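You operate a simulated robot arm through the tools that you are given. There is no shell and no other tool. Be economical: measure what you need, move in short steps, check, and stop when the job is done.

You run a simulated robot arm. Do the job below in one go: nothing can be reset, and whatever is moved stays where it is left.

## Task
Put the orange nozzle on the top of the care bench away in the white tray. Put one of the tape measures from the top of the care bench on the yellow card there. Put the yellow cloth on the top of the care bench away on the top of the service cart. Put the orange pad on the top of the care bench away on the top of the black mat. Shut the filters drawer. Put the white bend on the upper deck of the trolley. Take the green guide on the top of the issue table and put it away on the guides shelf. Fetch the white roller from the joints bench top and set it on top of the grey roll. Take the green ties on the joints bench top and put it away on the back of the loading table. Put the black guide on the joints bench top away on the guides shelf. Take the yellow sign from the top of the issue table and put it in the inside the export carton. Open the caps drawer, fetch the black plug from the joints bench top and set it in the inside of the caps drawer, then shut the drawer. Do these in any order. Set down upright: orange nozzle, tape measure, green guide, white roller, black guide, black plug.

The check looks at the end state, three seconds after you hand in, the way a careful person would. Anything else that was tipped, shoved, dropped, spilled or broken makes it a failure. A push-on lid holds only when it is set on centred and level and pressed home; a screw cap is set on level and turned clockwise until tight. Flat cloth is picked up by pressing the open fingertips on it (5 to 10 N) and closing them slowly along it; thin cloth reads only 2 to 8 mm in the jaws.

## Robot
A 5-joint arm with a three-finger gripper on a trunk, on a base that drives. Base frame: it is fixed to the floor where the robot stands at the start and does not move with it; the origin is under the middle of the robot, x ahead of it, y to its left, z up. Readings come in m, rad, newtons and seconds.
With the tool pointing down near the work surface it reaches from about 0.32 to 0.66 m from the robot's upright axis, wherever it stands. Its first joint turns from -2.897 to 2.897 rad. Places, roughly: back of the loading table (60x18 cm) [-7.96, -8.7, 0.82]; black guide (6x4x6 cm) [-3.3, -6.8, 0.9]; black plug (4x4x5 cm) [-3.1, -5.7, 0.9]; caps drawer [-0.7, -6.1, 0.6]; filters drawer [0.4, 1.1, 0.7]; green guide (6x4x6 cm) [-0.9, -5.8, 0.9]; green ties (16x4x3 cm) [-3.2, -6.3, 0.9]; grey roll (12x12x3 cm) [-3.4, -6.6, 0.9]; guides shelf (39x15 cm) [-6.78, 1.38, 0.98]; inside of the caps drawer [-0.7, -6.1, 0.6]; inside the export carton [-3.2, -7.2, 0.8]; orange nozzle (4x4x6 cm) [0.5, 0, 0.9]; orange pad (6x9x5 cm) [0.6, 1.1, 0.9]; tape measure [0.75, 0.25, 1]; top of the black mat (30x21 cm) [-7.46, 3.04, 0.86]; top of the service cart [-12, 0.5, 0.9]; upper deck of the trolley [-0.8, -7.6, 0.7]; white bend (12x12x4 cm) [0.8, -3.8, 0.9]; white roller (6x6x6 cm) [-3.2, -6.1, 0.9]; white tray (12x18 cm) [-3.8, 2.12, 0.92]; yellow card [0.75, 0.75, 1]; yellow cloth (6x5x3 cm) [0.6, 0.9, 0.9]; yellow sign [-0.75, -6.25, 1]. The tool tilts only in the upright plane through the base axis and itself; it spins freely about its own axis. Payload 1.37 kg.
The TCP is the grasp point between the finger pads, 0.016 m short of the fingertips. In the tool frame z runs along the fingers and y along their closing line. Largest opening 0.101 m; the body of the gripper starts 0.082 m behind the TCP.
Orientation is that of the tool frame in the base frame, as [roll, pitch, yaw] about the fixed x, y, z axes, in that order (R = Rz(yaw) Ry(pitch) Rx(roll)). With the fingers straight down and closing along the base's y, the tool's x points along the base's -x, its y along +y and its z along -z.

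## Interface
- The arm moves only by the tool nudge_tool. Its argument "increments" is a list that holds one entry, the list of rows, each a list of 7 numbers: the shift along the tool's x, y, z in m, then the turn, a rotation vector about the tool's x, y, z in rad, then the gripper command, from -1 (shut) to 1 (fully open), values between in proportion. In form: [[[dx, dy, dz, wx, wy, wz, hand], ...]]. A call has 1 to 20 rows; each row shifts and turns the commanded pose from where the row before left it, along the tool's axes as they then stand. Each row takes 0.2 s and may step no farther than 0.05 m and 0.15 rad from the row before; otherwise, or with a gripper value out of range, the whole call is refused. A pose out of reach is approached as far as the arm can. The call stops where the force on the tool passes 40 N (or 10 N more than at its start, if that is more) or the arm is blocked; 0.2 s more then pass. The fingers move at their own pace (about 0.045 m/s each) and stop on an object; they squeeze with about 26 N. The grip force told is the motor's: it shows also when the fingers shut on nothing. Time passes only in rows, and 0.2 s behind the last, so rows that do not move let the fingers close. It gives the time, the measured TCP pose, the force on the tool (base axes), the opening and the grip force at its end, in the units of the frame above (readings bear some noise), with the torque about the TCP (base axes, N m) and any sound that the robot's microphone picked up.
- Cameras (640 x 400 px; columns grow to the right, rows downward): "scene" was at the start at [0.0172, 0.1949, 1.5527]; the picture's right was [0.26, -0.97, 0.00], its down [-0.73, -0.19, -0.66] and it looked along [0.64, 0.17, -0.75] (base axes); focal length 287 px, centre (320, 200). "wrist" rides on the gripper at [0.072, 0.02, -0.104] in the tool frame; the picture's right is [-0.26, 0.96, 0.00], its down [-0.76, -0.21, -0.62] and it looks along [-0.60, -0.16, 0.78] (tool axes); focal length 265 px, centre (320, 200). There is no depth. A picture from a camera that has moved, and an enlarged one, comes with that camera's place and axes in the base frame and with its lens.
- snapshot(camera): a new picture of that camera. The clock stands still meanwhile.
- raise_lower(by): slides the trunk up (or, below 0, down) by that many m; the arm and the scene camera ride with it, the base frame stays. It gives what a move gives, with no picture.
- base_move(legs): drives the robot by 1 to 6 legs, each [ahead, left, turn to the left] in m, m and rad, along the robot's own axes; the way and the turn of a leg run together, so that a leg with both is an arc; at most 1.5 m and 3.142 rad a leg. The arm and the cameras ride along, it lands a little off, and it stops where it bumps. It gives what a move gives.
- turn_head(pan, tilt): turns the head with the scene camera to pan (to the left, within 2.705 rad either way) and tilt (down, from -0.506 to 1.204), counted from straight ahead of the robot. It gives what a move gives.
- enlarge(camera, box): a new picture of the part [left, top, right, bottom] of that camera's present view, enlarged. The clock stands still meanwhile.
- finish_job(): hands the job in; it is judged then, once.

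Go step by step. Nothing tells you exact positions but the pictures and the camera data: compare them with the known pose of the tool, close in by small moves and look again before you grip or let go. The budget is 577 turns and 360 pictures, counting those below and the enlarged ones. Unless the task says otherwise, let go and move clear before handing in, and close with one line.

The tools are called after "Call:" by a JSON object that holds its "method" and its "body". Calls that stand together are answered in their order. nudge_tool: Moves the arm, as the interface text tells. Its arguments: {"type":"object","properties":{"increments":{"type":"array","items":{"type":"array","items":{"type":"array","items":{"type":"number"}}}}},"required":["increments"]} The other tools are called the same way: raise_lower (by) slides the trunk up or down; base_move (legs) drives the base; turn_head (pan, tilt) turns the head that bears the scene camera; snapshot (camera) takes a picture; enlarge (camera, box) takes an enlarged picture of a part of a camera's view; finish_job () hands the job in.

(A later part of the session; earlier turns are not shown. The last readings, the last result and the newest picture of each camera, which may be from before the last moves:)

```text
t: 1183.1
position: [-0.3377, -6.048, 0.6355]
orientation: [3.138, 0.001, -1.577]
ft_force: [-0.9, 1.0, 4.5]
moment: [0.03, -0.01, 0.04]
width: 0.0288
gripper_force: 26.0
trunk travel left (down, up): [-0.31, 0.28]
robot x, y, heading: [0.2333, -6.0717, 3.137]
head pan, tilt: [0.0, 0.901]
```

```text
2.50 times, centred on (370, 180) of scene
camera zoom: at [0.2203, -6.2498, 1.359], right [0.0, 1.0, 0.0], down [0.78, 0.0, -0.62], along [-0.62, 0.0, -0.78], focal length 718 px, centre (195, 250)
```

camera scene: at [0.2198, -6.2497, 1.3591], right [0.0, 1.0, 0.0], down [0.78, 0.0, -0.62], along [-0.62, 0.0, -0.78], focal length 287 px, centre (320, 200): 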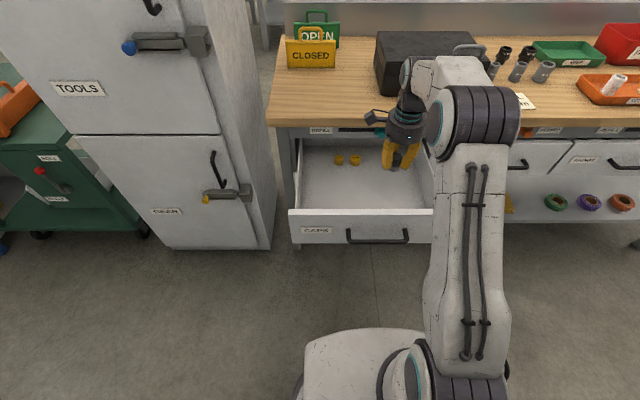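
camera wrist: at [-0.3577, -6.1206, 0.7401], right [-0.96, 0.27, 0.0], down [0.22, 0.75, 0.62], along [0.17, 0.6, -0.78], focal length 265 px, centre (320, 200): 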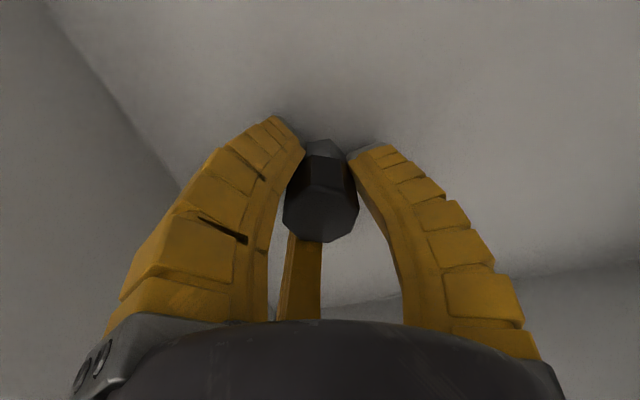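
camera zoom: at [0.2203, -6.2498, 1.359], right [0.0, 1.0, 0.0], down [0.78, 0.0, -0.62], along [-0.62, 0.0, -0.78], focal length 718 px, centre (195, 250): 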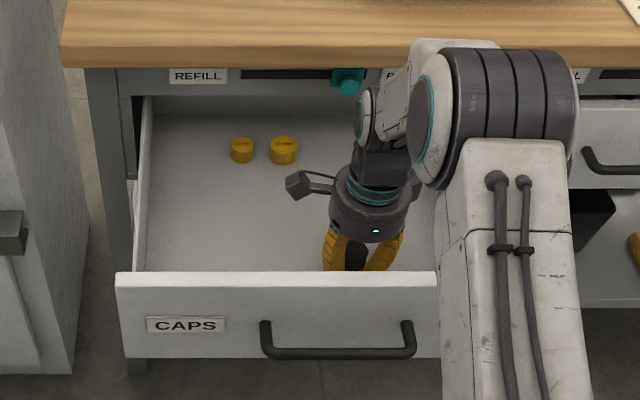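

Contact with the drawer floor. I release gently and rise straight out.

Call:
{"method": "nudge_tool", "body": {"increments": [[[0, 0, 0, 0, 0, 0, -0.3], [0, 0, 0, 0, 0, 0, -0.1], [0, 0, 0, 0, 0, 0, 0.1], [0, 0, 0, 0, 0, 0, 0.15], [0, 0, -0.03, 0, 0, 0, 0.15], [0, 0, -0.04, 0, 0, 0, 0.15], [0, 0, -0.045, 0, 0, 0, 0.15], [0, 0, -0.045, 0, 0, 0, 0.15]]]}}

Call:
{"method": "raise_lower", "body": {"by": 0.25}}

Call:
{"method": "snapshot", "body": {"camera": "wrist"}}

```text
t: 1184.9
position: [-0.3383, -6.0505, 0.7985]
orientation: [3.142, -0.001, -1.578]
ft_force: [0.2, -0.7, 0.4]
moment: [0.02, -0.01, 0.02]
width: 0.0617
gripper_force: 2.2
trunk travel left (down, up): [-0.31, 0.28]
robot x, y, heading: [0.2318, -6.0722, 3.141]
head pan, tilt: [0.0, 0.901]
```

```text
t: 1187.5
position: [-0.3379, -6.0493, 1.0469]
orientation: [3.138, 0.0, -1.579]
ft_force: [0.8, 0.3, -0.3]
moment: [-0.01, 0.0, -0.03]
width: 0.0614
gripper_force: 2.9
trunk travel left (down, up): [-0.56, 0.03]
robot x, y, heading: [0.2328, -6.0746, 3.14]
head pan, tilt: [0.0, 0.901]
```

```text
140 pictures are left
camera wrist: at [-0.358, -6.1219, 1.1509], right [-0.96, 0.27, 0.0], down [0.21, 0.75, 0.62], along [0.17, 0.6, -0.78], focal length 265 px, centre (320, 200)
```

wrist: 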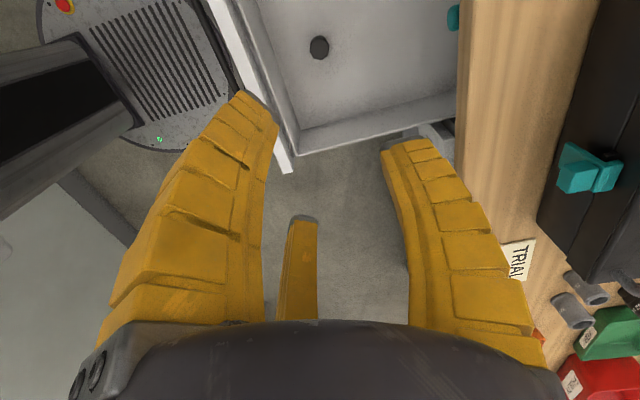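

The plug stands upright in the drawer. Now I shut it: back off, close the fingers, tilt the tool horizontal, lower and push on the face above the handle.

Call:
{"method": "base_move", "body": {"legs": [[-0.36, 0, 0]]}}

Call:
{"method": "nudge_tool", "body": {"increments": [[[0, 0, 0, -0.15, 0, 0, -1], [0, 0, 0, -0.15, 0, 0, -1], [0, 0, 0, -0.15, 0, 0, -1], [0, 0, 0, -0.15, 0, 0, -1], [0, 0, 0, -0.15, 0, 0, -1], [0, 0, 0, -0.15, 0, 0, -1], [0, 0, 0, -0.15, 0, 0, -1], [0, 0, 0, -0.15, 0, 0, -1], [0, 0, 0, -0.15, 0, 0, -1], [0, 0, 0, -0.15, 0, 0, -1], [0, 0, 0, -0.07, 0, 0, -1]]]}}

Call:
{"method": "raise_lower", "body": {"by": -0.31}}

Call:
{"method": "turn_head", "body": {"pan": 0, "tilt": 0.7}}

Call:
{"method": "enlarge", "body": {"camera": "scene", "box": [280, 130, 480, 290]}}

```text
t: 1189.8
position: [0.0223, -6.0522, 1.0468]
orientation: [3.138, 0.0, -1.569]
ft_force: [0.4, -0.1, 0.2]
moment: [0.0, 0.0, 0.02]
width: 0.0618
gripper_force: 2.5
trunk travel left (down, up): [-0.56, 0.03]
robot x, y, heading: [0.5939, -6.0753, -3.138]
head pan, tilt: [0.0, 0.901]
```

```text
t: 1192.2
position: [0.0218, -6.0701, 1.0467]
orientation: [1.566, 0.001, -1.577]
ft_force: [-0.3, -0.8, -0.1]
moment: [0.0, 0.02, 0.01]
width: 0.0
gripper_force: 26.3
out of reach, approached as far as the arm can: row 3, 4, 6, 9
trunk travel left (down, up): [-0.56, 0.03]
robot x, y, heading: [0.5971, -6.0731, -3.138]
head pan, tilt: [0.0, 0.901]
```

```text
t: 1195.3
position: [0.0206, -6.0702, 0.7369]
orientation: [1.568, 0.001, -1.575]
ft_force: [-0.8, 0.2, 0.8]
moment: [0.01, -0.01, -0.03]
width: 0.0001
gripper_force: 25.9
trunk travel left (down, up): [-0.25, 0.34]
robot x, y, heading: [0.595, -6.0753, -3.137]
head pan, tilt: [0.0, 0.901]
```

```text
t: 1196.0
position: [0.0215, -6.0718, 0.7365]
orientation: [1.569, -0.002, -1.575]
ft_force: [0.4, 0.1, 0.0]
moment: [0.0, 0.0, 0.01]
width: 0.0
gripper_force: 26.1
trunk travel left (down, up): [-0.25, 0.34]
robot x, y, heading: [0.5967, -6.0768, -3.137]
head pan, tilt: [0.0, 0.7]
```

```text
2.50 times, centred on (380, 210) of scene
camera zoom: at [0.5712, -6.2494, 1.3152], right [-0.01, 1.0, 0.0], down [0.64, 0.0, -0.76], along [-0.76, 0.0, -0.64], focal length 718 px, centre (170, 175)
```

zoom: 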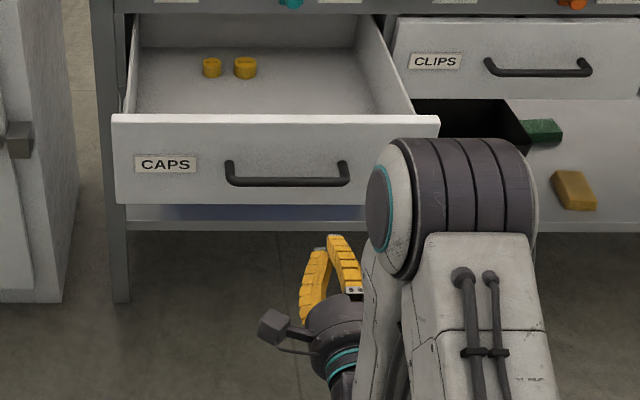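

I lower 2 cm to be between the bar and the top edge, then push: first with the base, finishing with the arm under force watch.

Call:
{"method": "nudge_tool", "body": {"increments": [[[0, -0.018, 0, 0, 0, 0, -1]]]}}

Call:
{"method": "base_move", "body": {"legs": [[0.3, 0, 0]]}}

Call:
{"method": "snapshot", "body": {"camera": "scene"}}

```text
t: 1196.4
position: [0.0212, -6.0706, 0.718]
orientation: [1.569, -0.001, -1.576]
ft_force: [-0.1, -0.6, -0.9]
moment: [0.03, -0.03, 0.0]
width: 0.0
gripper_force: 25.7
trunk travel left (down, up): [-0.25, 0.34]
robot x, y, heading: [0.5944, -6.0749, -3.131]
head pan, tilt: [0.0, 0.7]
```

```text
t: 1198.5
position: [-0.2826, -6.0734, 0.719]
orientation: [1.568, -0.001, -1.575]
ft_force: [0.1, 0.4, -0.2]
moment: [0.0, 0.0, -0.02]
width: 0.0
gripper_force: 28.4
trunk travel left (down, up): [-0.25, 0.34]
robot x, y, heading: [0.2912, -6.0751, -3.132]
head pan, tilt: [0.0, 0.7]
```

```text
138 pictures are left
camera scene: at [0.2683, -6.2512, 1.3152], right [-0.01, 1.0, 0.0], down [0.64, 0.0, -0.77], along [-0.76, -0.01, -0.64], focal length 287 px, centre (320, 200)
```

scene: 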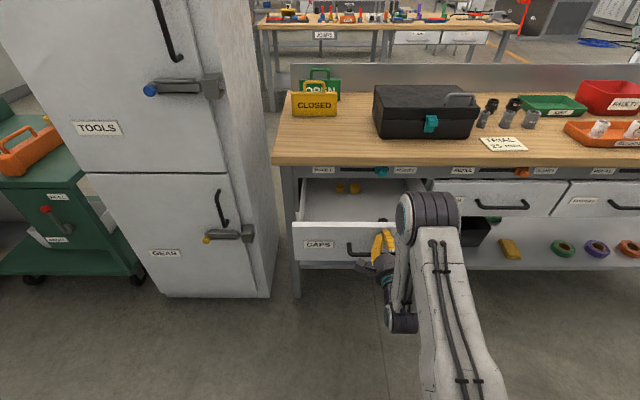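

It slides. I continue with slow arm pushes.

Call:
{"method": "nudge_tool", "body": {"increments": [[[0, 0, 0.02, 0, 0, 0, -1], [0, 0, 0.02, 0, 0, 0, -1], [0, 0, 0.02, 0, 0, 0, -1], [0, 0, 0.02, 0, 0, 0, -1], [0, 0, 0.02, 0, 0, 0, -1], [0, 0, 0.02, 0, 0, 0, -1], [0, 0, 0.015, 0, 0, 0, -1], [0, 0, 0.015, 0, 0, 0, -1], [0, 0, 0.01, 0, 0, 0, -1]]]}}

Call:
{"method": "snapshot", "body": {"camera": "scene"}}

```text
t: 1200.5
position: [-0.4431, -6.0742, 0.7183]
orientation: [1.57, 0.0, -1.573]
ft_force: [0.5, -0.2, 0.5]
moment: [-0.03, -0.01, 0.0]
width: 0.0
gripper_force: 28.2
trunk travel left (down, up): [-0.25, 0.34]
robot x, y, heading: [0.2886, -6.0742, -3.133]
head pan, tilt: [0.0, 0.7]
```

```text
137 pictures are left
camera scene: at [0.2681, -6.2512, 1.3152], right [-0.01, 1.0, 0.0], down [0.64, 0.0, -0.76], along [-0.76, -0.01, -0.64], focal length 287 px, centre (320, 200)
```

scene: 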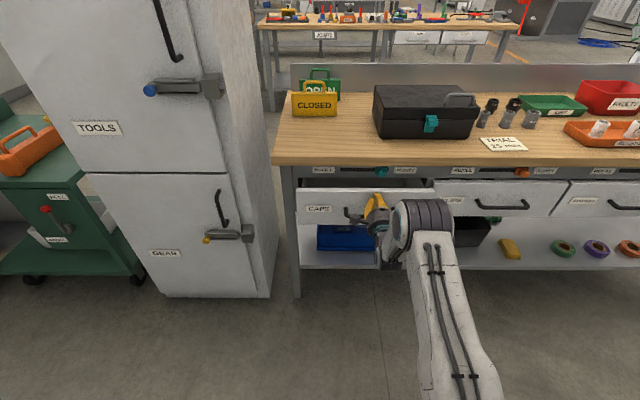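

Call:
{"method": "nudge_tool", "body": {"increments": [[[0, 0, 0.01, 0, 0, 0, -1], [0, 0, 0.01, 0, 0, 0, -1], [0, 0, 0.01, 0, 0, 0, -1], [0, 0, 0.01, 0, 0, 0, -1], [0, 0, 0.01, 0, 0, 0, -1], [0, 0, 0.01, 0, 0, 0, -1], [0, 0, 0.01, 0, 0, 0, -1]]]}}

Call:
{"method": "enlarge", "body": {"camera": "scene", "box": [270, 140, 470, 260]}}

```text
t: 1201.9
position: [-0.4938, -6.0723, 0.7174]
orientation: [1.57, -0.001, -1.575]
ft_force: [29.7, -1.1, 7.8]
moment: [-0.01, 0.08, 0.05]
width: 0.0061
gripper_force: 28.6
trunk travel left (down, up): [-0.25, 0.34]
robot x, y, heading: [0.2935, -6.0773, -3.134]
head pan, tilt: [0.0, 0.7]
stopped in row 6: the force on the tool passed its limit at 45 N (the readings are from after the stop); the commanded pose is now the measured one
```

```text
3.20 times, centred on (370, 200) of scene
camera zoom: at [0.2734, -6.2512, 1.3155], right [-0.01, 1.0, 0.0], down [0.64, 0.0, -0.77], along [-0.77, -0.01, -0.64], focal length 919 px, centre (160, 200)
```

zoom: 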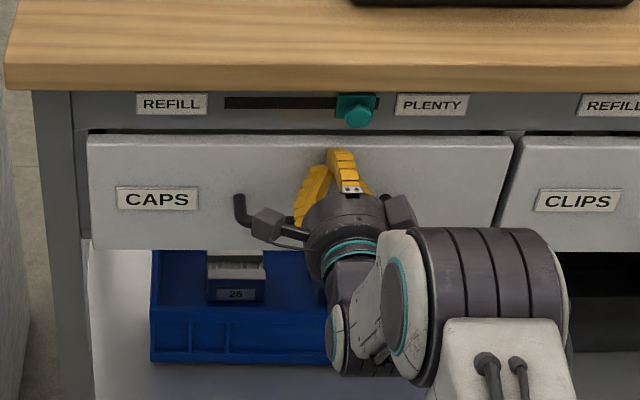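

The caps drawer is flush shut. I back out, raise and straighten the tool, then look at the yellow sign from this side.

Call:
{"method": "nudge_tool", "body": {"increments": [[[0, 0, -0.04, 0, 0, 0, -1], [0, 0, -0.04, 0, 0, 0, -1]]]}}

Call:
{"method": "base_move", "body": {"legs": [[-0.25, 0, -0.008]]}}

Call:
{"method": "raise_lower", "body": {"by": 0.33}}

Call:
{"method": "nudge_tool", "body": {"increments": [[[0, 0, 0, 0.15, 0, 0, 0], [0, 0, 0, 0.15, 0, 0, 0.5], [0, 0, 0, 0.15, 0, 0, 1], [0, 0, 0, 0.15, 0, 0, 1], [0, 0, 0, 0.15, 0, 0, 1], [0, 0, 0, 0.15, 0, 0, 1], [0, 0, 0, 0.15, 0, 0, 1], [0, 0, 0, 0.15, 0, 0, 1], [0, 0, 0, 0.15, 0, 0, 1], [0, 0, 0, 0.15, 0, 0, 1], [0, 0, 0, 0.07, 0, 0, 1]]]}}

```text
t: 1202.5
position: [-0.4189, -6.0731, 0.7146]
orientation: [1.58, 0.001, -1.575]
ft_force: [0.3, -0.5, -0.7]
moment: [0.03, 0.0, 0.0]
width: 0.0
gripper_force: 27.8
trunk travel left (down, up): [-0.25, 0.34]
robot x, y, heading: [0.2896, -6.074, -3.135]
head pan, tilt: [0.0, 0.7]
```

```text
t: 1204.3
position: [-0.168, -6.0707, 0.7149]
orientation: [1.577, 0.0, -1.577]
ft_force: [0.5, -0.1, 0.7]
moment: [-0.02, -0.01, 0.01]
width: 0.0
gripper_force: 27.9
trunk travel left (down, up): [-0.25, 0.34]
robot x, y, heading: [0.5435, -6.0728, -3.14]
head pan, tilt: [0.0, 0.7]
```

```text
t: 1207.5
position: [-0.1689, -6.0717, 1.0443]
orientation: [1.576, 0.001, -1.577]
ft_force: [0.7, 0.1, -0.1]
moment: [-0.01, -0.02, 0.0]
width: 0.0
gripper_force: 27.9
trunk travel left (down, up): [-0.58, 0.01]
robot x, y, heading: [0.5382, -6.0728, -3.14]
head pan, tilt: [0.0, 0.7]
```

```text
t: 1209.9
position: [-0.1153, -6.0701, 1.0456]
orientation: [-3.136, 0.001, -1.576]
ft_force: [-0.3, 1.1, -0.4]
moment: [0.04, 0.01, 0.03]
width: 0.1007
gripper_force: 0.0
out of reach, approached as far as the arm can: row 10, 11
trunk travel left (down, up): [-0.58, 0.01]
robot x, y, heading: [0.5381, -6.0763, -3.134]
head pan, tilt: [0.0, 0.7]
```

Call:
{"method": "nudge_tool", "body": {"increments": [[[0, -0.04, -0.03, 0, 0, 0, 1], [0, -0.04, -0.03, 0, 0, 0, 1], [0, -0.04, -0.02, 0, 0, 0, 1]]]}}

Call:
{"method": "base_move", "body": {"legs": [[0.5, 0.03, 0]]}}

Call:
{"method": "nudge_tool", "body": {"increments": [[[0.045, 0, 0, 0, 0, 0, 1], [0.045, 0, 0, 0, 0, 0, 1], [0.03, 0, 0, 0, 0, 0, 1]]]}}

Call:
{"method": "turn_head", "body": {"pan": 0.1, "tilt": 0.9}}

Call:
{"method": "snapshot", "body": {"camera": "scene"}}

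Call:
{"method": "snapshot", "body": {"camera": "wrist"}}

```text
t: 1210.7
position: [0.0062, -6.0723, 1.129]
orientation: [-3.139, 0.002, -1.575]
ft_force: [0.9, -0.3, -0.3]
moment: [0.0, 0.03, 0.01]
width: 0.1007
gripper_force: 0.1
trunk travel left (down, up): [-0.58, 0.01]
robot x, y, heading: [0.538, -6.0746, -3.135]
head pan, tilt: [0.0, 0.7]
```

```text
t: 1213.7
position: [-0.5038, -6.1026, 1.1261]
orientation: [-3.137, 0.0, -1.575]
ft_force: [-0.7, 0.3, -0.1]
moment: [0.0, -0.03, 0.02]
width: 0.1007
gripper_force: 0.0
trunk travel left (down, up): [-0.58, 0.01]
robot x, y, heading: [0.0356, -6.1073, -3.133]
head pan, tilt: [0.0, 0.7]
```

```text
t: 1214.5
position: [-0.5029, -6.2259, 1.1248]
orientation: [-3.138, 0.002, -1.576]
ft_force: [0.0, -0.2, -1.1]
moment: [0.0, -0.02, 0.01]
width: 0.1006
gripper_force: 0.1
trunk travel left (down, up): [-0.58, 0.01]
robot x, y, heading: [0.0326, -6.107, -3.141]
head pan, tilt: [0.0, 0.7]
```

```text
t: 1215.2
position: [-0.5024, -6.2249, 1.1261]
orientation: [-3.138, 0.003, -1.577]
ft_force: [0.5, -0.1, -0.3]
moment: [0.0, 0.03, -0.03]
width: 0.1006
gripper_force: 0.1
trunk travel left (down, up): [-0.58, 0.01]
robot x, y, heading: [0.0326, -6.1048, -3.14]
head pan, tilt: [0.099, 0.901]
```

```text
135 pictures are left
camera scene: at [0.0201, -6.29, 1.6291], right [-0.1, 0.99, 0.0], down [0.78, 0.08, -0.62], along [-0.62, -0.06, -0.78], focal length 287 px, centre (320, 200)
```

scene: 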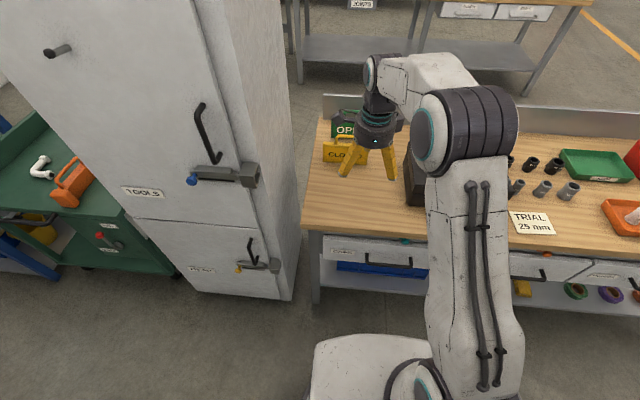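

```text
134 pictures are left
camera wrist: at [-0.5233, -6.297, 1.2286], right [-0.96, 0.27, 0.0], down [0.21, 0.75, 0.62], along [0.17, 0.6, -0.78], focal length 265 px, centre (320, 200)
```

wrist: 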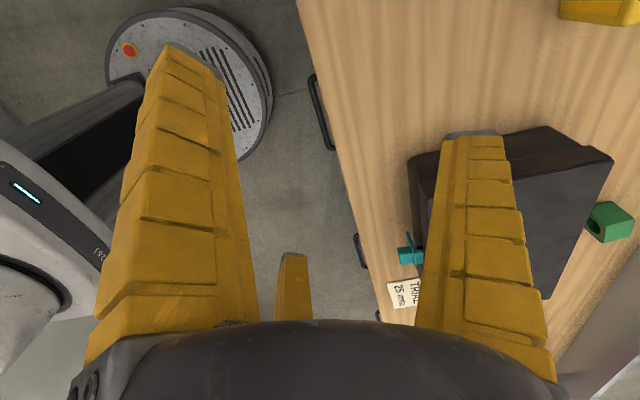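

I move the wrist over the sign for a closer look.

Call:
{"method": "nudge_tool", "body": {"increments": [[[0.025, 0.04, 0, 0, 0, 0, 1], [0.02, 0.045, 0, 0, 0, 0, 1], [0, 0.045, 0, 0, 0, 0, 1]]]}}

Call:
{"method": "snapshot", "body": {"camera": "wrist"}}

Call:
{"method": "enlarge", "body": {"camera": "scene", "box": [300, 70, 460, 200]}}

```text
t: 1216.0
position: [-0.5859, -6.2571, 1.115]
orientation: [-3.136, 0.002, -1.575]
ft_force: [-0.8, 0.1, -0.3]
moment: [0.01, -0.01, -0.01]
width: 0.1007
gripper_force: 0.1
out of reach, approached as far as the arm can: row 2, 3
trunk travel left (down, up): [-0.58, 0.01]
robot x, y, heading: [0.033, -6.1059, -3.141]
head pan, tilt: [0.099, 0.901]
```

```text
133 pictures are left
camera wrist: at [-0.6065, -6.3316, 1.2202], right [-0.96, 0.27, 0.0], down [0.21, 0.75, 0.62], along [0.17, 0.6, -0.78], focal length 265 px, centre (320, 200)
```

wrist: 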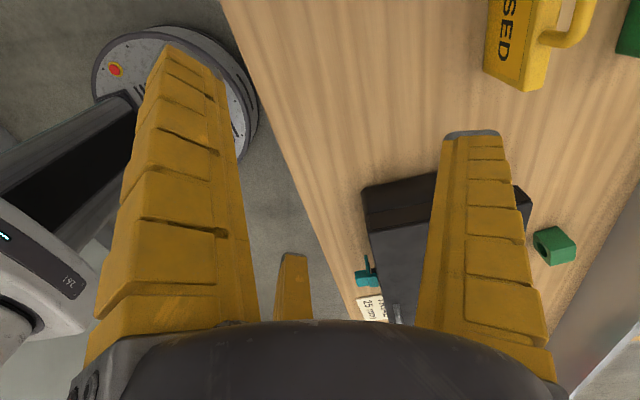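

```text
3.08 times, centred on (380, 135) of scene
camera zoom: at [0.0202, -6.2899, 1.6291], right [-0.1, 0.99, 0.0], down [0.78, 0.08, -0.62], along [-0.62, -0.06, -0.78], focal length 884 px, centre (135, 400)
```

zoom: 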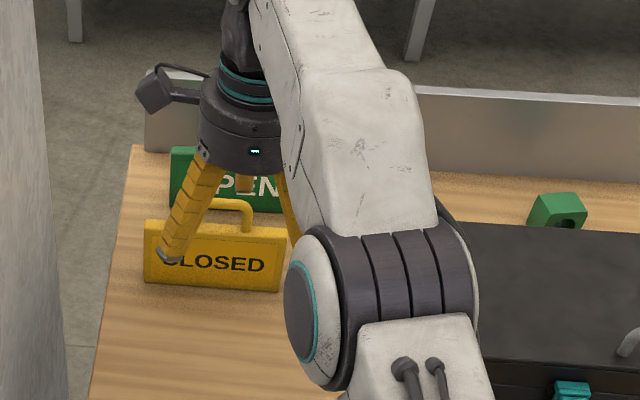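

The sign is a thin upright plate at x≈−0.80; it is better reached from the west side (also the green guide). I retract and drive round.

Call:
{"method": "nudge_tool", "body": {"increments": [[[-0.04, -0.02, 0, 0, 0, 0, 1], [-0.045, -0.02, 0, 0, 0, 0, 1], [-0.045, -0.02, 0, 0, 0, 0, 1], [0, -0.045, 0, 0, 0, 0, 1], [0, -0.045, 0, 0, 0, 0, 1]]]}}

Call:
{"method": "base_move", "body": {"legs": [[-0.1, 0, 0], [0, -1.1, 0], [0, -1.0, 0], [1.1, 0, 0], [0.95, 0, 0]]}}

```text
t: 1217.2
position: [-0.4347, -6.1264, 1.117]
orientation: [-3.139, 0.001, -1.576]
ft_force: [-0.3, -0.2, 0.0]
moment: [0.0, 0.0, 0.0]
width: 0.1004
gripper_force: 0.1
trunk travel left (down, up): [-0.58, 0.01]
robot x, y, heading: [0.0344, -6.1074, -3.139]
head pan, tilt: [0.099, 0.901]
```

```text
t: 1238.3
position: [-2.3998, -4.0428, 1.1162]
orientation: [-3.137, 0.0, -1.565]
ft_force: [-0.2, 0.2, -0.3]
moment: [-0.01, -0.03, 0.01]
width: 0.1005
gripper_force: 0.1
trunk travel left (down, up): [-0.58, 0.01]
robot x, y, heading: [-1.9316, -4.0178, -3.119]
head pan, tilt: [0.099, 0.901]
```

Call:
{"method": "base_move", "body": {"legs": [[0, 0, 3.119], [0, -1.2, 0], [0, -1.0, 0], [0.3, 0, 0]]}}

Call:
{"method": "turn_head", "body": {"pan": 0, "tilt": 0.8}}

Call:
{"method": "snapshot", "body": {"camera": "scene"}}

```text
t: 1257.9
position: [-1.3472, -6.2238, 1.1157]
orientation: [-3.134, 0.001, 1.48]
ft_force: [-0.2, 0.0, -0.3]
moment: [-0.01, 0.01, 0.02]
width: 0.1007
gripper_force: 0.1
trunk travel left (down, up): [-0.58, 0.01]
robot x, y, heading: [-1.8155, -6.2054, -0.077]
head pan, tilt: [0.099, 0.901]
```

```text
t: 1258.5
position: [-1.3472, -6.2253, 1.1162]
orientation: [-3.138, 0.001, 1.482]
ft_force: [0.3, -0.8, 0.2]
moment: [-0.01, 0.01, 0.01]
width: 0.1005
gripper_force: 0.0
trunk travel left (down, up): [-0.58, 0.01]
robot x, y, heading: [-1.8166, -6.2066, -0.078]
head pan, tilt: [0.0, 0.799]
```

```text
131 pictures are left
camera scene: at [-1.78, -6.0333, 1.6369], right [-0.08, -1.0, 0.0], down [-0.71, 0.06, -0.7], along [0.69, -0.06, -0.72], focal length 287 px, centre (320, 200)
```

scene: 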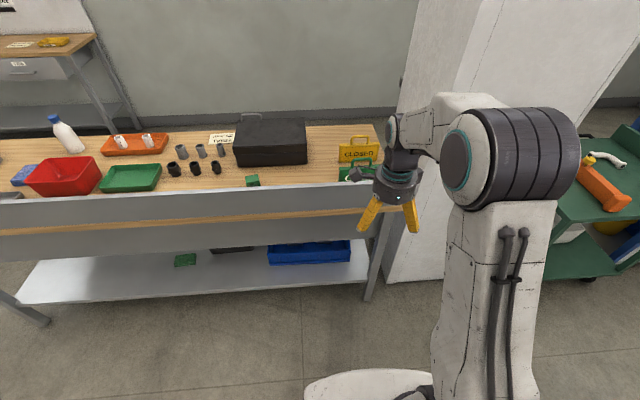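

Call:
{"method": "base_move", "body": {"legs": [[0.38, 0, 0.078]]}}

Call:
{"method": "turn_head", "body": {"pan": 0, "tilt": 1.0}}

Call:
{"method": "snapshot", "body": {"camera": "scene"}}

Call:
{"method": "snapshot", "body": {"camera": "wrist"}}

```text
t: 1260.9
position: [-0.9702, -6.2052, 1.1165]
orientation: [-3.137, 0.0, 1.556]
ft_force: [0.2, 0.1, 0.4]
moment: [-0.01, 0.04, -0.04]
width: 0.1005
gripper_force: 0.1
trunk travel left (down, up): [-0.58, 0.01]
robot x, y, heading: [-1.4399, -6.2212, -0.01]
head pan, tilt: [0.0, 0.799]
```

```text
t: 1261.7
position: [-0.97, -6.2057, 1.1168]
orientation: [-3.138, 0.001, 1.553]
ft_force: [1.0, -0.4, 0.2]
moment: [-0.02, 0.0, 0.02]
width: 0.1004
gripper_force: 0.1
trunk travel left (down, up): [-0.58, 0.01]
robot x, y, heading: [-1.4387, -6.2214, -0.007]
head pan, tilt: [0.0, 1.0]
```

```text
130 pictures are left
camera scene: at [-1.4267, -6.0474, 1.6219], right [-0.01, -1.0, 0.0], down [-0.84, 0.0, -0.54], along [0.54, 0.0, -0.84], focal length 287 px, centre (320, 200)
```

scene: 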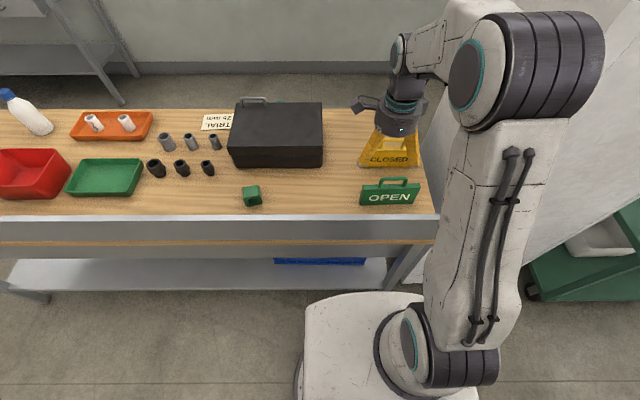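

```text
129 pictures are left
camera wrist: at [-0.9483, -6.1349, 1.2203], right [0.96, -0.28, 0.0], down [-0.22, -0.75, 0.62], along [-0.18, -0.6, -0.78], focal length 265 px, centre (320, 200)
```

wrist: 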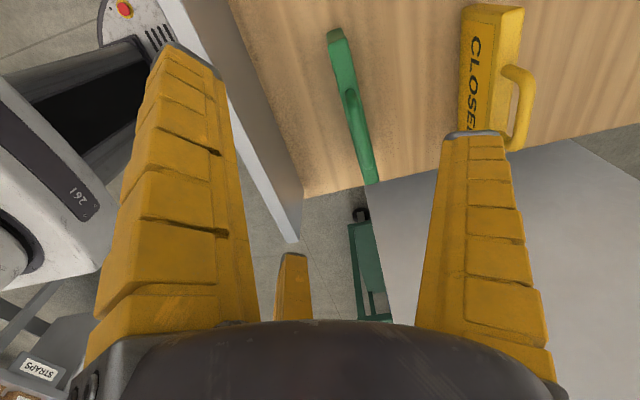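

The sign seems to be a small tent sign with a handle on top. I move the hand aside and zoom in.

Call:
{"method": "nudge_tool", "body": {"increments": [[[0.045, 0, 0, 0, 0, 0, 1], [0.045, 0, 0, 0, 0, 0, 1], [0.045, 0, 0, 0, 0, 0, 1], [0.045, 0, 0, 0, 0, 0, 1]]]}}

Call:
{"method": "enlarge", "body": {"camera": "scene", "box": [340, 110, 440, 220]}}

Call:
{"method": "snapshot", "body": {"camera": "wrist"}}

```text
t: 1262.7
position: [-0.9667, -6.0243, 1.1158]
orientation: [-3.138, 0.003, 1.554]
ft_force: [0.0, -0.4, 0.1]
moment: [-0.02, -0.01, 0.01]
width: 0.1008
gripper_force: 0.1
trunk travel left (down, up): [-0.58, 0.01]
robot x, y, heading: [-1.4374, -6.2214, -0.005]
head pan, tilt: [0.0, 1.0]
```

```text
3.64 times, centred on (390, 165) of scene
camera zoom: at [-1.4267, -6.0462, 1.6217], right [-0.01, -1.0, 0.0], down [-0.84, 0.0, -0.54], along [0.54, 0.0, -0.84], focal length 1045 px, centre (66, 327)
```

zoom: 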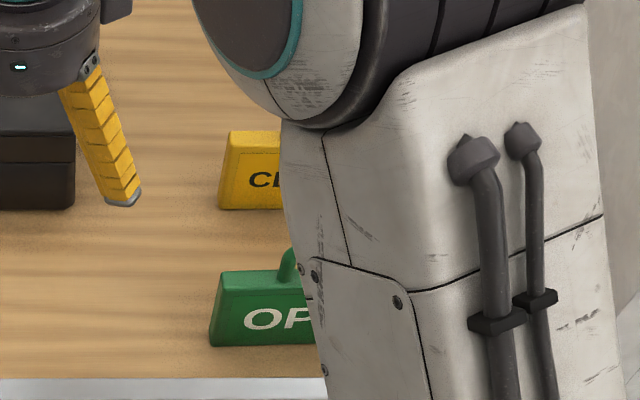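

```text
127 pictures are left
camera wrist: at [-0.9443, -5.9528, 1.2194], right [0.96, -0.28, 0.0], down [-0.22, -0.75, 0.62], along [-0.18, -0.6, -0.78], focal length 265 px, centre (320, 200)
```

wrist: 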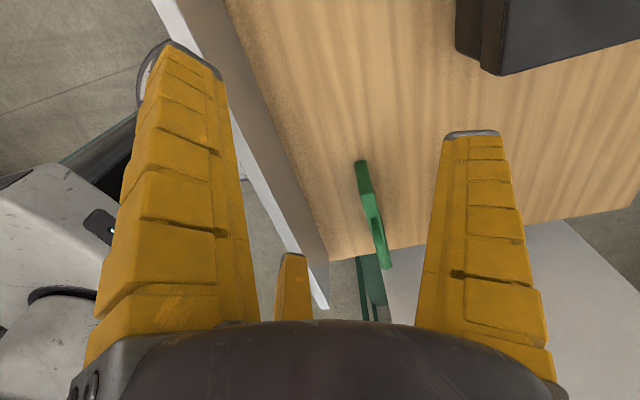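

It is a thin upright plate at x≈−0.787, y −6.36…−6.19, body top z≈0.945. I'll grip the plate through its thickness just under the handle.

Call:
{"method": "base_move", "body": {"legs": [[0.06, 0, 0.005]]}}

Call:
{"method": "nudge_tool", "body": {"increments": [[[-0.045, 0.015, 0, 0, 0, 0, 0.3], [-0.045, 0.015, 0, 0, 0, 0, 0.3], [-0.045, 0.015, 0, 0, 0, 0, 0.3], [-0.045, 0.02, 0, 0, 0, 0, 0.3], [-0.045, 0.02, 0, 0, 0, 0, 0.3], [-0.023, 0.027, 0, 0, 0, 0, 0.3]]]}}

Call:
{"method": "snapshot", "body": {"camera": "wrist"}}

```text
t: 1263.6
position: [-0.9062, -6.0234, 1.117]
orientation: [-3.135, 0.002, 1.562]
ft_force: [1.0, 0.2, -0.1]
moment: [-0.02, 0.04, -0.01]
width: 0.1006
gripper_force: 0.1
trunk travel left (down, up): [-0.58, 0.01]
robot x, y, heading: [-1.3799, -6.2233, 0.004]
head pan, tilt: [0.0, 1.0]
```

```text
t: 1265.0
position: [-0.7981, -6.272, 1.116]
orientation: [-3.136, 0.001, 1.562]
ft_force: [0.2, 0.0, 0.0]
moment: [0.02, -0.04, 0.0]
width: 0.0686
gripper_force: 2.2
trunk travel left (down, up): [-0.58, 0.01]
robot x, y, heading: [-1.3784, -6.2205, 0.001]
head pan, tilt: [0.0, 1.0]
```

```text
126 pictures are left
camera wrist: at [-0.7763, -6.2009, 1.2195], right [0.96, -0.27, -0.01], down [-0.21, -0.75, 0.62], along [-0.17, -0.6, -0.78], focal length 265 px, centre (320, 200)
```

wrist: 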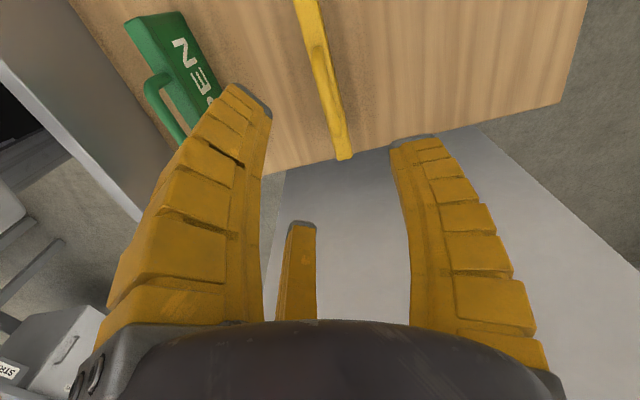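

The plate lies exactly between the prongs at x≈−0.79. I descend to z≈0.93 and close.

Call:
{"method": "nudge_tool", "body": {"increments": [[[-0.003, 0.004, 0.045, 0, 0, 0, 0.3], [0, 0, 0.045, 0, 0, 0, 0.3], [0, 0, 0.045, 0, 0, 0, 0.3], [0, 0, 0.045, 0, 0, 0, 0.3], [0, 0, 0.006, 0, 0, 0, 0.3], [0, 0, 0, 0, 0, 0, 0], [0, 0, 0, 0, 0, 0, -0.4], [0, 0, 0, 0, 0, 0, -0.8], [0, 0, 0, 0, 0, 0, -1], [0, 0, 0, 0, 0, 0, -1]]]}}

Call:
{"method": "snapshot", "body": {"camera": "wrist"}}

```text
t: 1267.2
position: [-0.7922, -6.2743, 0.9308]
orientation: [-3.139, 0.0, 1.56]
ft_force: [0.5, -1.0, 3.3]
moment: [-0.03, -0.04, 0.06]
width: 0.0273
gripper_force: 26.3
trunk travel left (down, up): [-0.58, 0.01]
robot x, y, heading: [-1.3855, -6.2254, 0.002]
head pan, tilt: [0.0, 1.0]
```

```text
125 pictures are left
camera wrist: at [-0.772, -6.2034, 1.0347], right [0.96, -0.27, 0.0], down [-0.21, -0.75, 0.62], along [-0.17, -0.6, -0.78], focal length 265 px, centre (320, 200)
```

wrist: 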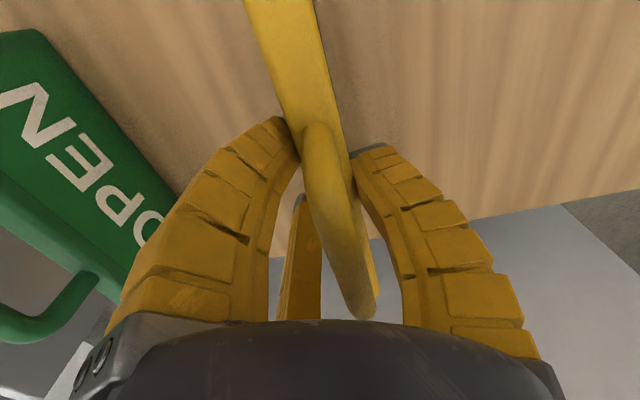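

Held at 2.7 cm. I lift, back off and turn west to the export carton.

Call:
{"method": "nudge_tool", "body": {"increments": [[[0, 0, -0.04, 0, 0, 0, -1], [0, 0, -0.045, 0, 0, 0, -1], [0, 0, -0.045, 0, 0, 0, -1], [0, 0, -0.045, 0, 0, 0, -1], [0, -0.045, -0.02, 0, 0, 0, -1], [0, -0.045, -0.01, 0, 0, 0, -1], [0, -0.045, 0, 0, 0, 0, -1]]]}}

Call:
{"method": "base_move", "body": {"legs": [[-0.45, 0, 0], [0, 0, 3.14], [0, 0.8, 0]]}}

Call:
{"method": "turn_head", "body": {"pan": 0, "tilt": 0.7}}

Call:
{"method": "snapshot", "body": {"camera": "scene"}}

```text
t: 1268.8
position: [-0.93, -6.272, 1.1377]
orientation: [-3.141, 0.0, 1.56]
ft_force: [-0.9, -0.2, -2.4]
moment: [0.02, -0.02, -0.02]
width: 0.0258
gripper_force: 25.6
trunk travel left (down, up): [-0.58, 0.01]
robot x, y, heading: [-1.3786, -6.2262, -0.004]
head pan, tilt: [0.0, 1.0]
```

```text
t: 1282.7
position: [-2.3078, -6.9621, 1.1361]
orientation: [-3.138, -0.001, -1.617]
ft_force: [-0.3, -0.1, -1.3]
moment: [0.01, -0.02, -0.03]
width: 0.0246
gripper_force: 25.6
trunk travel left (down, up): [-0.58, 0.01]
robot x, y, heading: [-1.8555, -7.03, 3.106]
head pan, tilt: [0.0, 1.0]
```

```text
t: 1283.5
position: [-2.3076, -6.9623, 1.1361]
orientation: [-3.135, 0.001, -1.618]
ft_force: [-0.3, 0.0, -2.6]
moment: [-0.01, 0.02, -0.02]
width: 0.0244
gripper_force: 26.1
trunk travel left (down, up): [-0.58, 0.01]
robot x, y, heading: [-1.8615, -7.0295, 3.108]
head pan, tilt: [0.0, 0.7]
```

```text
124 pictures are left
camera scene: at [-1.8865, -7.2031, 1.6451], right [0.03, 1.0, 0.0], down [0.64, -0.02, -0.76], along [-0.76, 0.03, -0.64], focal length 287 px, centre (320, 200)
```

scene: 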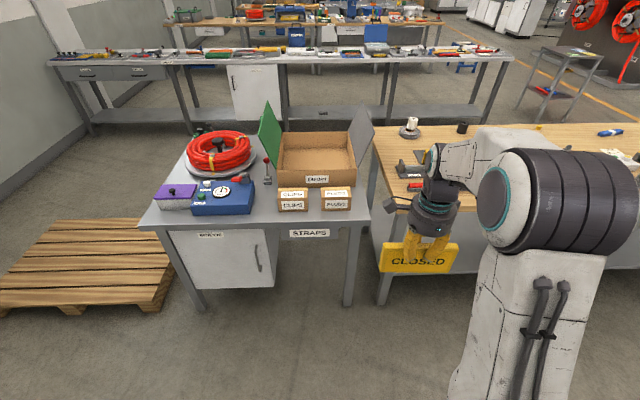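

The carton spans x −3.47…−3.06, y −7.41…−7.03, open between its raised flaps. I move up to the table.

Call:
{"method": "base_move", "body": {"legs": [[0.3, 0.15, 0.034], [0.24, 0, 0]]}}

Call:
{"method": "snapshot", "body": {"camera": "scene"}}

Call:
{"method": "turn_head", "body": {"pan": 0.1, "tilt": 1.15}}

Call:
{"method": "snapshot", "body": {"camera": "scene"}}

```text
t: 1287.1
position: [-2.8519, -7.1153, 1.1367]
orientation: [-3.137, 0.001, -1.586]
ft_force: [-0.1, -0.3, -1.7]
moment: [-0.04, -0.03, 0.03]
width: 0.0239
gripper_force: 26.1
trunk travel left (down, up): [-0.58, 0.01]
robot x, y, heading: [-2.4, -7.1665, 3.135]
head pan, tilt: [0.0, 0.7]
```

```text
123 pictures are left
camera scene: at [-2.4253, -7.3438, 1.6452], right [0.01, 1.0, 0.0], down [0.64, 0.0, -0.76], along [-0.76, 0.0, -0.64], focal length 287 px, centre (320, 200)
```

scene: 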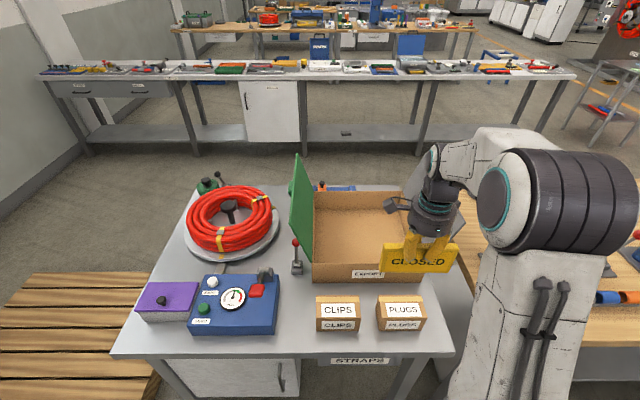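

```text
t: 1288.0
position: [-2.851, -7.1158, 1.1354]
orientation: [-3.137, 0.0, -1.586]
ft_force: [0.3, -0.1, -2.0]
moment: [-0.02, -0.04, 0.0]
width: 0.0239
gripper_force: 26.4
trunk travel left (down, up): [-0.58, 0.01]
robot x, y, heading: [-2.4011, -7.1709, 3.134]
head pan, tilt: [0.099, 1.15]
```

```text
122 pictures are left
camera scene: at [-2.3985, -7.3498, 1.6122], right [-0.09, 1.0, 0.0], down [0.91, 0.09, -0.41], along [-0.41, -0.04, -0.91], focal length 287 px, centre (320, 200)
```

scene: 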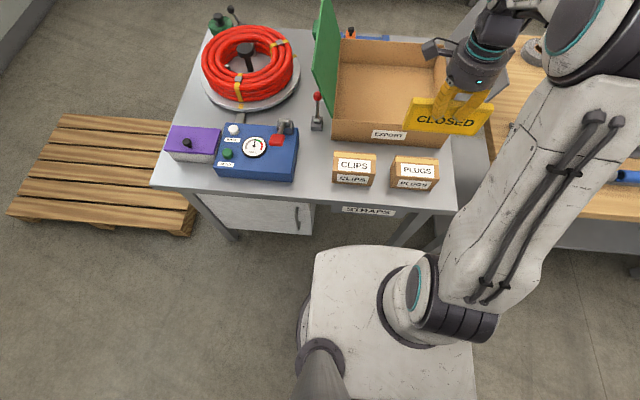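

The carton interior is x −3.38…−3.03, y −7.37…−7.02, rim z≈0.87. I move 5 cm closer and bring the sign over its front part.

Call:
{"method": "base_move", "body": {"legs": [[0.05, 0.0, 0.005]]}}

Call:
{"method": "nudge_tool", "body": {"increments": [[[0.025, 0.04, 0, 0, 0, 0, -1], [0.025, 0.04, 0, 0, 0, 0, -1], [0.025, 0.04, 0, 0, 0, 0, -1], [0, 0.045, 0.01, 0, 0, 0, -1], [0, 0.035, 0.03, 0, 0, 0, -1]]]}}

Call:
{"method": "snapshot", "body": {"camera": "wrist"}}

Call:
{"method": "snapshot", "body": {"camera": "scene"}}

```text
t: 1288.9
position: [-2.9018, -7.1179, 1.1355]
orientation: [-3.136, 0.001, -1.581]
ft_force: [-0.8, 0.2, -2.1]
moment: [-0.03, -0.08, 0.01]
width: 0.024
gripper_force: 26.0
trunk travel left (down, up): [-0.58, 0.01]
robot x, y, heading: [-2.4501, -7.1697, 3.138]
head pan, tilt: [0.099, 1.15]
```

```text
t: 1290.1
position: [-3.0911, -7.1912, 1.0945]
orientation: [-3.137, 0.0, -1.58]
ft_force: [-0.4, 0.5, -2.0]
moment: [-0.01, 0.03, -0.01]
width: 0.0237
gripper_force: 26.1
out of reach, approached as far as the arm can: row 5
trunk travel left (down, up): [-0.58, 0.01]
robot x, y, heading: [-2.4485, -7.1672, 3.141]
head pan, tilt: [0.099, 1.15]
```

```text
121 pictures are left
camera wrist: at [-3.1118, -7.2626, 1.1981], right [-0.96, 0.27, 0.0], down [0.21, 0.75, 0.62], along [0.17, 0.6, -0.78], focal length 265 px, centre (320, 200)
```

wrist: 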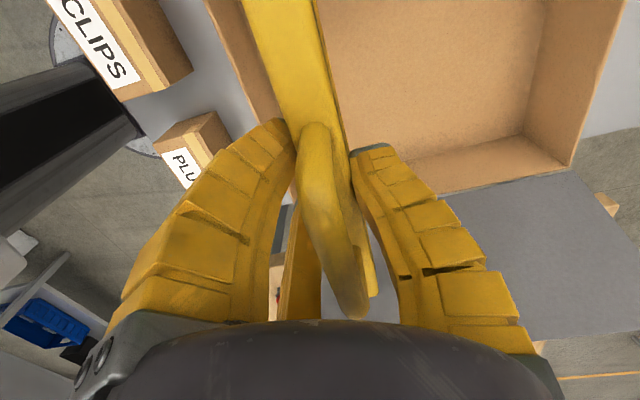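

```text
120 pictures are left
camera scene: at [-2.4457, -7.3498, 1.6122], right [-0.1, 1.0, 0.0], down [0.91, 0.09, -0.41], along [-0.41, -0.04, -0.91], focal length 287 px, centre (320, 200)
```

scene: 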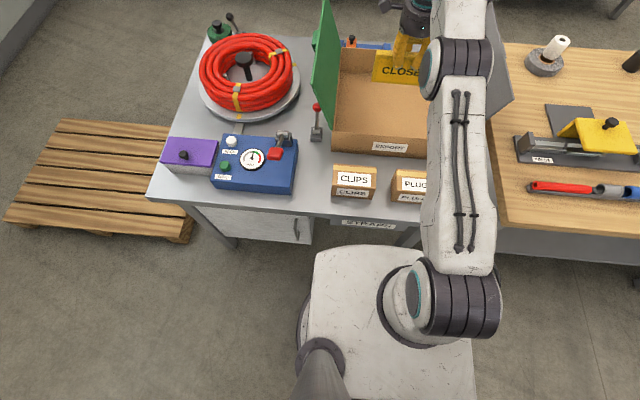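

The sign is inside the carton's outline. I lower it.

Call:
{"method": "nudge_tool", "body": {"increments": [[[0, 0.0, 0.045, 0, 0, 0, -1], [0, 0, 0.045, 0, 0, 0, -1], [0, 0, 0.045, 0, 0, 0, -1], [0, 0, 0.045, 0, 0, 0, -1], [0, 0, 0.03, 0, 0, 0, -1], [0, 0, 0.01, 0, 0, 0, -1], [0, 0, 0, 0, 0, 0, -1]]]}}

Call:
{"method": "snapshot", "body": {"camera": "wrist"}}

```text
t: 1291.7
position: [-3.0892, -7.1885, 0.8714]
orientation: [-3.138, -0.001, -1.581]
ft_force: [-1.1, 0.5, -1.7]
moment: [-0.03, 0.0, 0.0]
width: 0.0241
gripper_force: 25.9
trunk travel left (down, up): [-0.58, 0.01]
robot x, y, heading: [-2.449, -7.1692, 3.14]
head pan, tilt: [0.099, 1.15]
```

```text
119 pictures are left
camera wrist: at [-3.1098, -7.2617, 0.9754], right [-0.96, 0.27, 0.0], down [0.21, 0.75, 0.62], along [0.17, 0.6, -0.78], focal length 265 px, centre (320, 200)
```

wrist: 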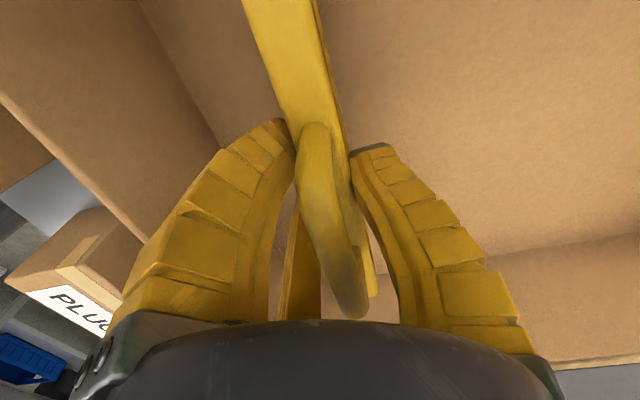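

Call:
{"method": "nudge_tool", "body": {"increments": [[[0, 0, 0.008, 0, 0, 0, -1], [0, 0, 0.008, 0, 0, 0, -1], [0, 0, 0.006, 0, 0, 0, -1], [0, 0, 0.006, 0, 0, 0, -1], [0, 0, 0.005, 0, 0, 0, -1], [0, 0, 0, 0, 0, 0, -1]]]}}

```text
t: 1293.1
position: [-3.0892, -7.1882, 0.8411]
orientation: [-3.141, -0.002, -1.581]
ft_force: [4.0, 0.6, 20.9]
moment: [-0.02, 0.09, 0.02]
width: 0.0293
gripper_force: 26.2
trunk travel left (down, up): [-0.58, 0.01]
robot x, y, heading: [-2.4522, -7.1669, 3.14]
head pan, tilt: [0.099, 1.15]
```

Contact with the carton floor. I release and rise.

Call:
{"method": "nudge_tool", "body": {"increments": [[[0, 0, -0.002, 0, 0, 0, -0.2], [0, 0, 0, 0, 0, 0, 0], [0, 0, 0, 0, 0, 0, 0.2], [0, 0, 0, 0, 0, 0, 0.2], [0, 0, -0.03, 0, 0, 0, 0.2], [0, 0, -0.045, 0, 0, 0, 0.2], [0, 0, -0.045, 0, 0, 0, 0.2], [0, 0, -0.045, 0, 0, 0, 0.2], [0, 0, -0.045, 0, 0, 0, 0.2], [0, -0.04, -0.03, 0, 0, 0, 0.2], [0, -0.045, -0.01, 0, 0, 0, 0.2], [0, -0.045, 0, 0, 0, 0, 0.2]]]}}

Call:
{"method": "snapshot", "body": {"camera": "scene"}}

```text
t: 1295.7
position: [-2.961, -7.1916, 1.0928]
orientation: [3.14, 0.002, -1.581]
ft_force: [-0.5, 0.6, 0.5]
moment: [0.02, 0.01, -0.01]
width: 0.0637
gripper_force: 2.0
trunk travel left (down, up): [-0.58, 0.01]
robot x, y, heading: [-2.4507, -7.1704, 3.142]
head pan, tilt: [0.099, 1.15]
```

```text
118 pictures are left
camera scene: at [-2.445, -7.3497, 1.6121], right [-0.1, 1.0, 0.0], down [0.91, 0.09, -0.41], along [-0.41, -0.04, -0.91], focal length 287 px, centre (320, 200)
```

scene: 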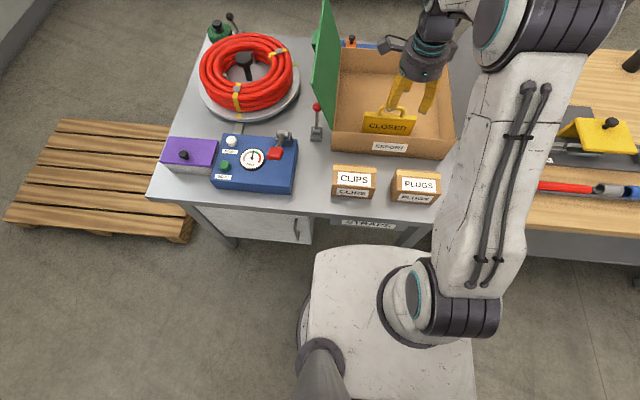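

The sign stands in the carton. Last item: the green guide near (-0.94, -5.83). I go back to the issue table's west side.

Call:
{"method": "base_move", "body": {"legs": [[-0.6, 0, 0], [0, -1.3, 0], [0, 0, 3.138], [0.35, 0, 0]]}}

Call:
{"method": "turn_head", "body": {"pan": 0, "tilt": 1.0}}

Call:
{"method": "snapshot", "body": {"camera": "scene"}}

Call:
{"method": "snapshot", "body": {"camera": "wrist"}}

```text
t: 1314.5
position: [-0.9964, -5.8211, 1.091]
orientation: [-3.138, 0.0, 1.561]
ft_force: [0.3, 0.8, 0.0]
moment: [-0.01, 0.02, -0.01]
width: 0.064
gripper_force: 1.9
trunk travel left (down, up): [-0.58, 0.01]
robot x, y, heading: [-1.5101, -5.8432, 0.003]
head pan, tilt: [0.099, 1.15]
```

```text
t: 1315.2
position: [-0.9981, -5.8211, 1.093]
orientation: [-3.141, 0.0, 1.562]
ft_force: [-0.1, 0.5, -0.4]
moment: [0.01, 0.01, 0.0]
width: 0.0639
gripper_force: 2.8
trunk travel left (down, up): [-0.58, 0.01]
robot x, y, heading: [-1.5114, -5.8458, 0.0]
head pan, tilt: [0.0, 1.0]
```

```text
117 pictures are left
camera scene: at [-1.4981, -5.6703, 1.6218], right [0.0, -1.0, 0.0], down [-0.84, 0.0, -0.54], along [0.54, 0.0, -0.84], focal length 287 px, centre (320, 200)
```

scene: 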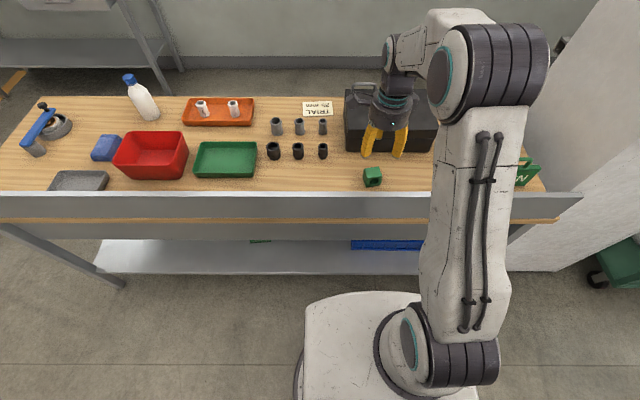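

```text
116 pictures are left
camera wrist: at [-0.9761, -5.7494, 1.1956], right [0.96, -0.27, 0.0], down [-0.21, -0.75, 0.62], along [-0.17, -0.6, -0.78], focal length 265 px, centre (320, 200)
```

wrist: 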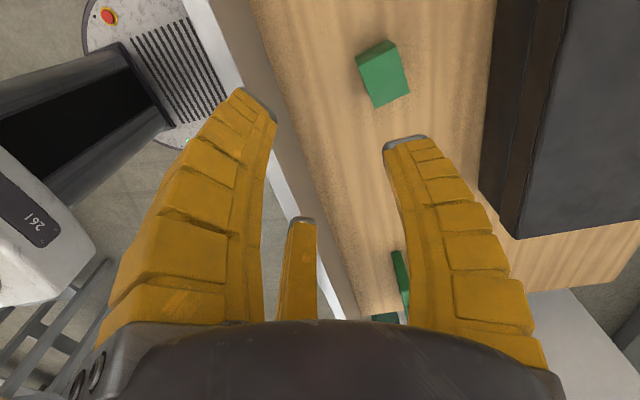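

Guide centre (-0.930, -5.838), top z≈0.897, turned about 8°. I align above it.

Call:
{"method": "nudge_tool", "body": {"increments": [[[-0.009, 0.031, 0, 0, 0, -0.075, 0.4], [-0.009, 0.031, 0.02, 0, 0, -0.075, 0.4], [0, 0, 0.045, 0, 0, 0, 0.4], [0, 0, 0.045, 0, 0, 0, 0.4]]]}}

Call:
{"method": "snapshot", "body": {"camera": "wrist"}}

```text
t: 1316.2
position: [-0.9331, -5.8357, 0.9842]
orientation: [-3.14, 0.001, 1.714]
ft_force: [-0.6, 0.3, -0.3]
moment: [0.02, 0.02, 0.01]
width: 0.0736
gripper_force: 1.9
trunk travel left (down, up): [-0.58, 0.01]
robot x, y, heading: [-1.5128, -5.8468, -0.001]
head pan, tilt: [0.0, 1.0]
```

```text
115 pictures are left
camera wrist: at [-0.923, -5.7631, 1.0869], right [0.99, -0.13, 0.0], down [-0.1, -0.78, 0.62], along [-0.08, -0.62, -0.78], focal length 265 px, centre (320, 200)
```

wrist: 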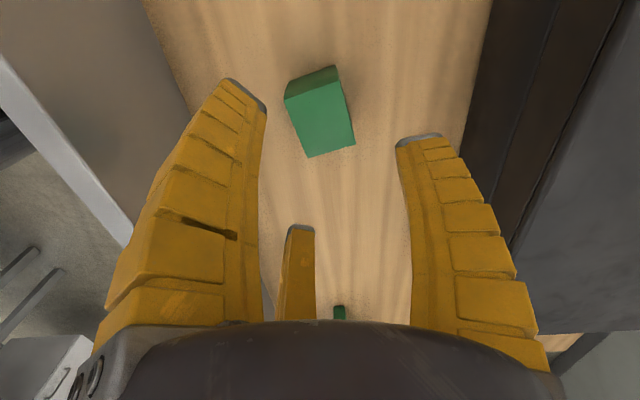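

Centred. Descend and grip.

Call:
{"method": "nudge_tool", "body": {"increments": [[[-0.003, -0.002, 0.045, 0, 0, 0, 0.4], [0, 0, 0.04, 0, 0, 0, 0.4], [0, 0, 0.018, 0, 0, 0, 0.4], [0, 0, 0, 0, 0, 0, 0.1], [0, 0, 0, 0, 0, 0, -0.2], [0, 0, 0, 0, 0, 0, -0.5], [0, 0, 0, 0, 0, 0, -1], [0, 0, 0, 0, 0, 0, -1]]]}}

Call:
{"method": "snapshot", "body": {"camera": "wrist"}}

```text
t: 1318.0
position: [-0.9366, -5.8388, 0.8796]
orientation: [-3.138, 0.001, 1.712]
ft_force: [-0.9, 0.3, 1.6]
moment: [0.05, 0.06, -0.02]
width: 0.0568
gripper_force: 26.2
trunk travel left (down, up): [-0.58, 0.01]
robot x, y, heading: [-1.5119, -5.8429, 0.001]
head pan, tilt: [0.0, 1.0]
```

```text
114 pictures are left
camera wrist: at [-0.9263, -5.7659, 0.9838], right [0.99, -0.13, 0.0], down [-0.1, -0.78, 0.62], along [-0.08, -0.62, -0.78], focal length 265 px, centre (320, 200)
```

wrist: 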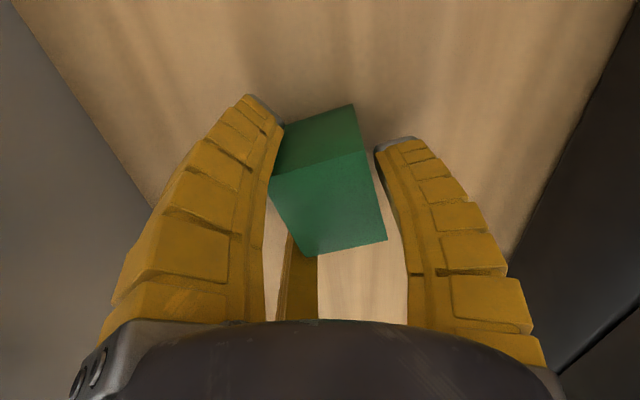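

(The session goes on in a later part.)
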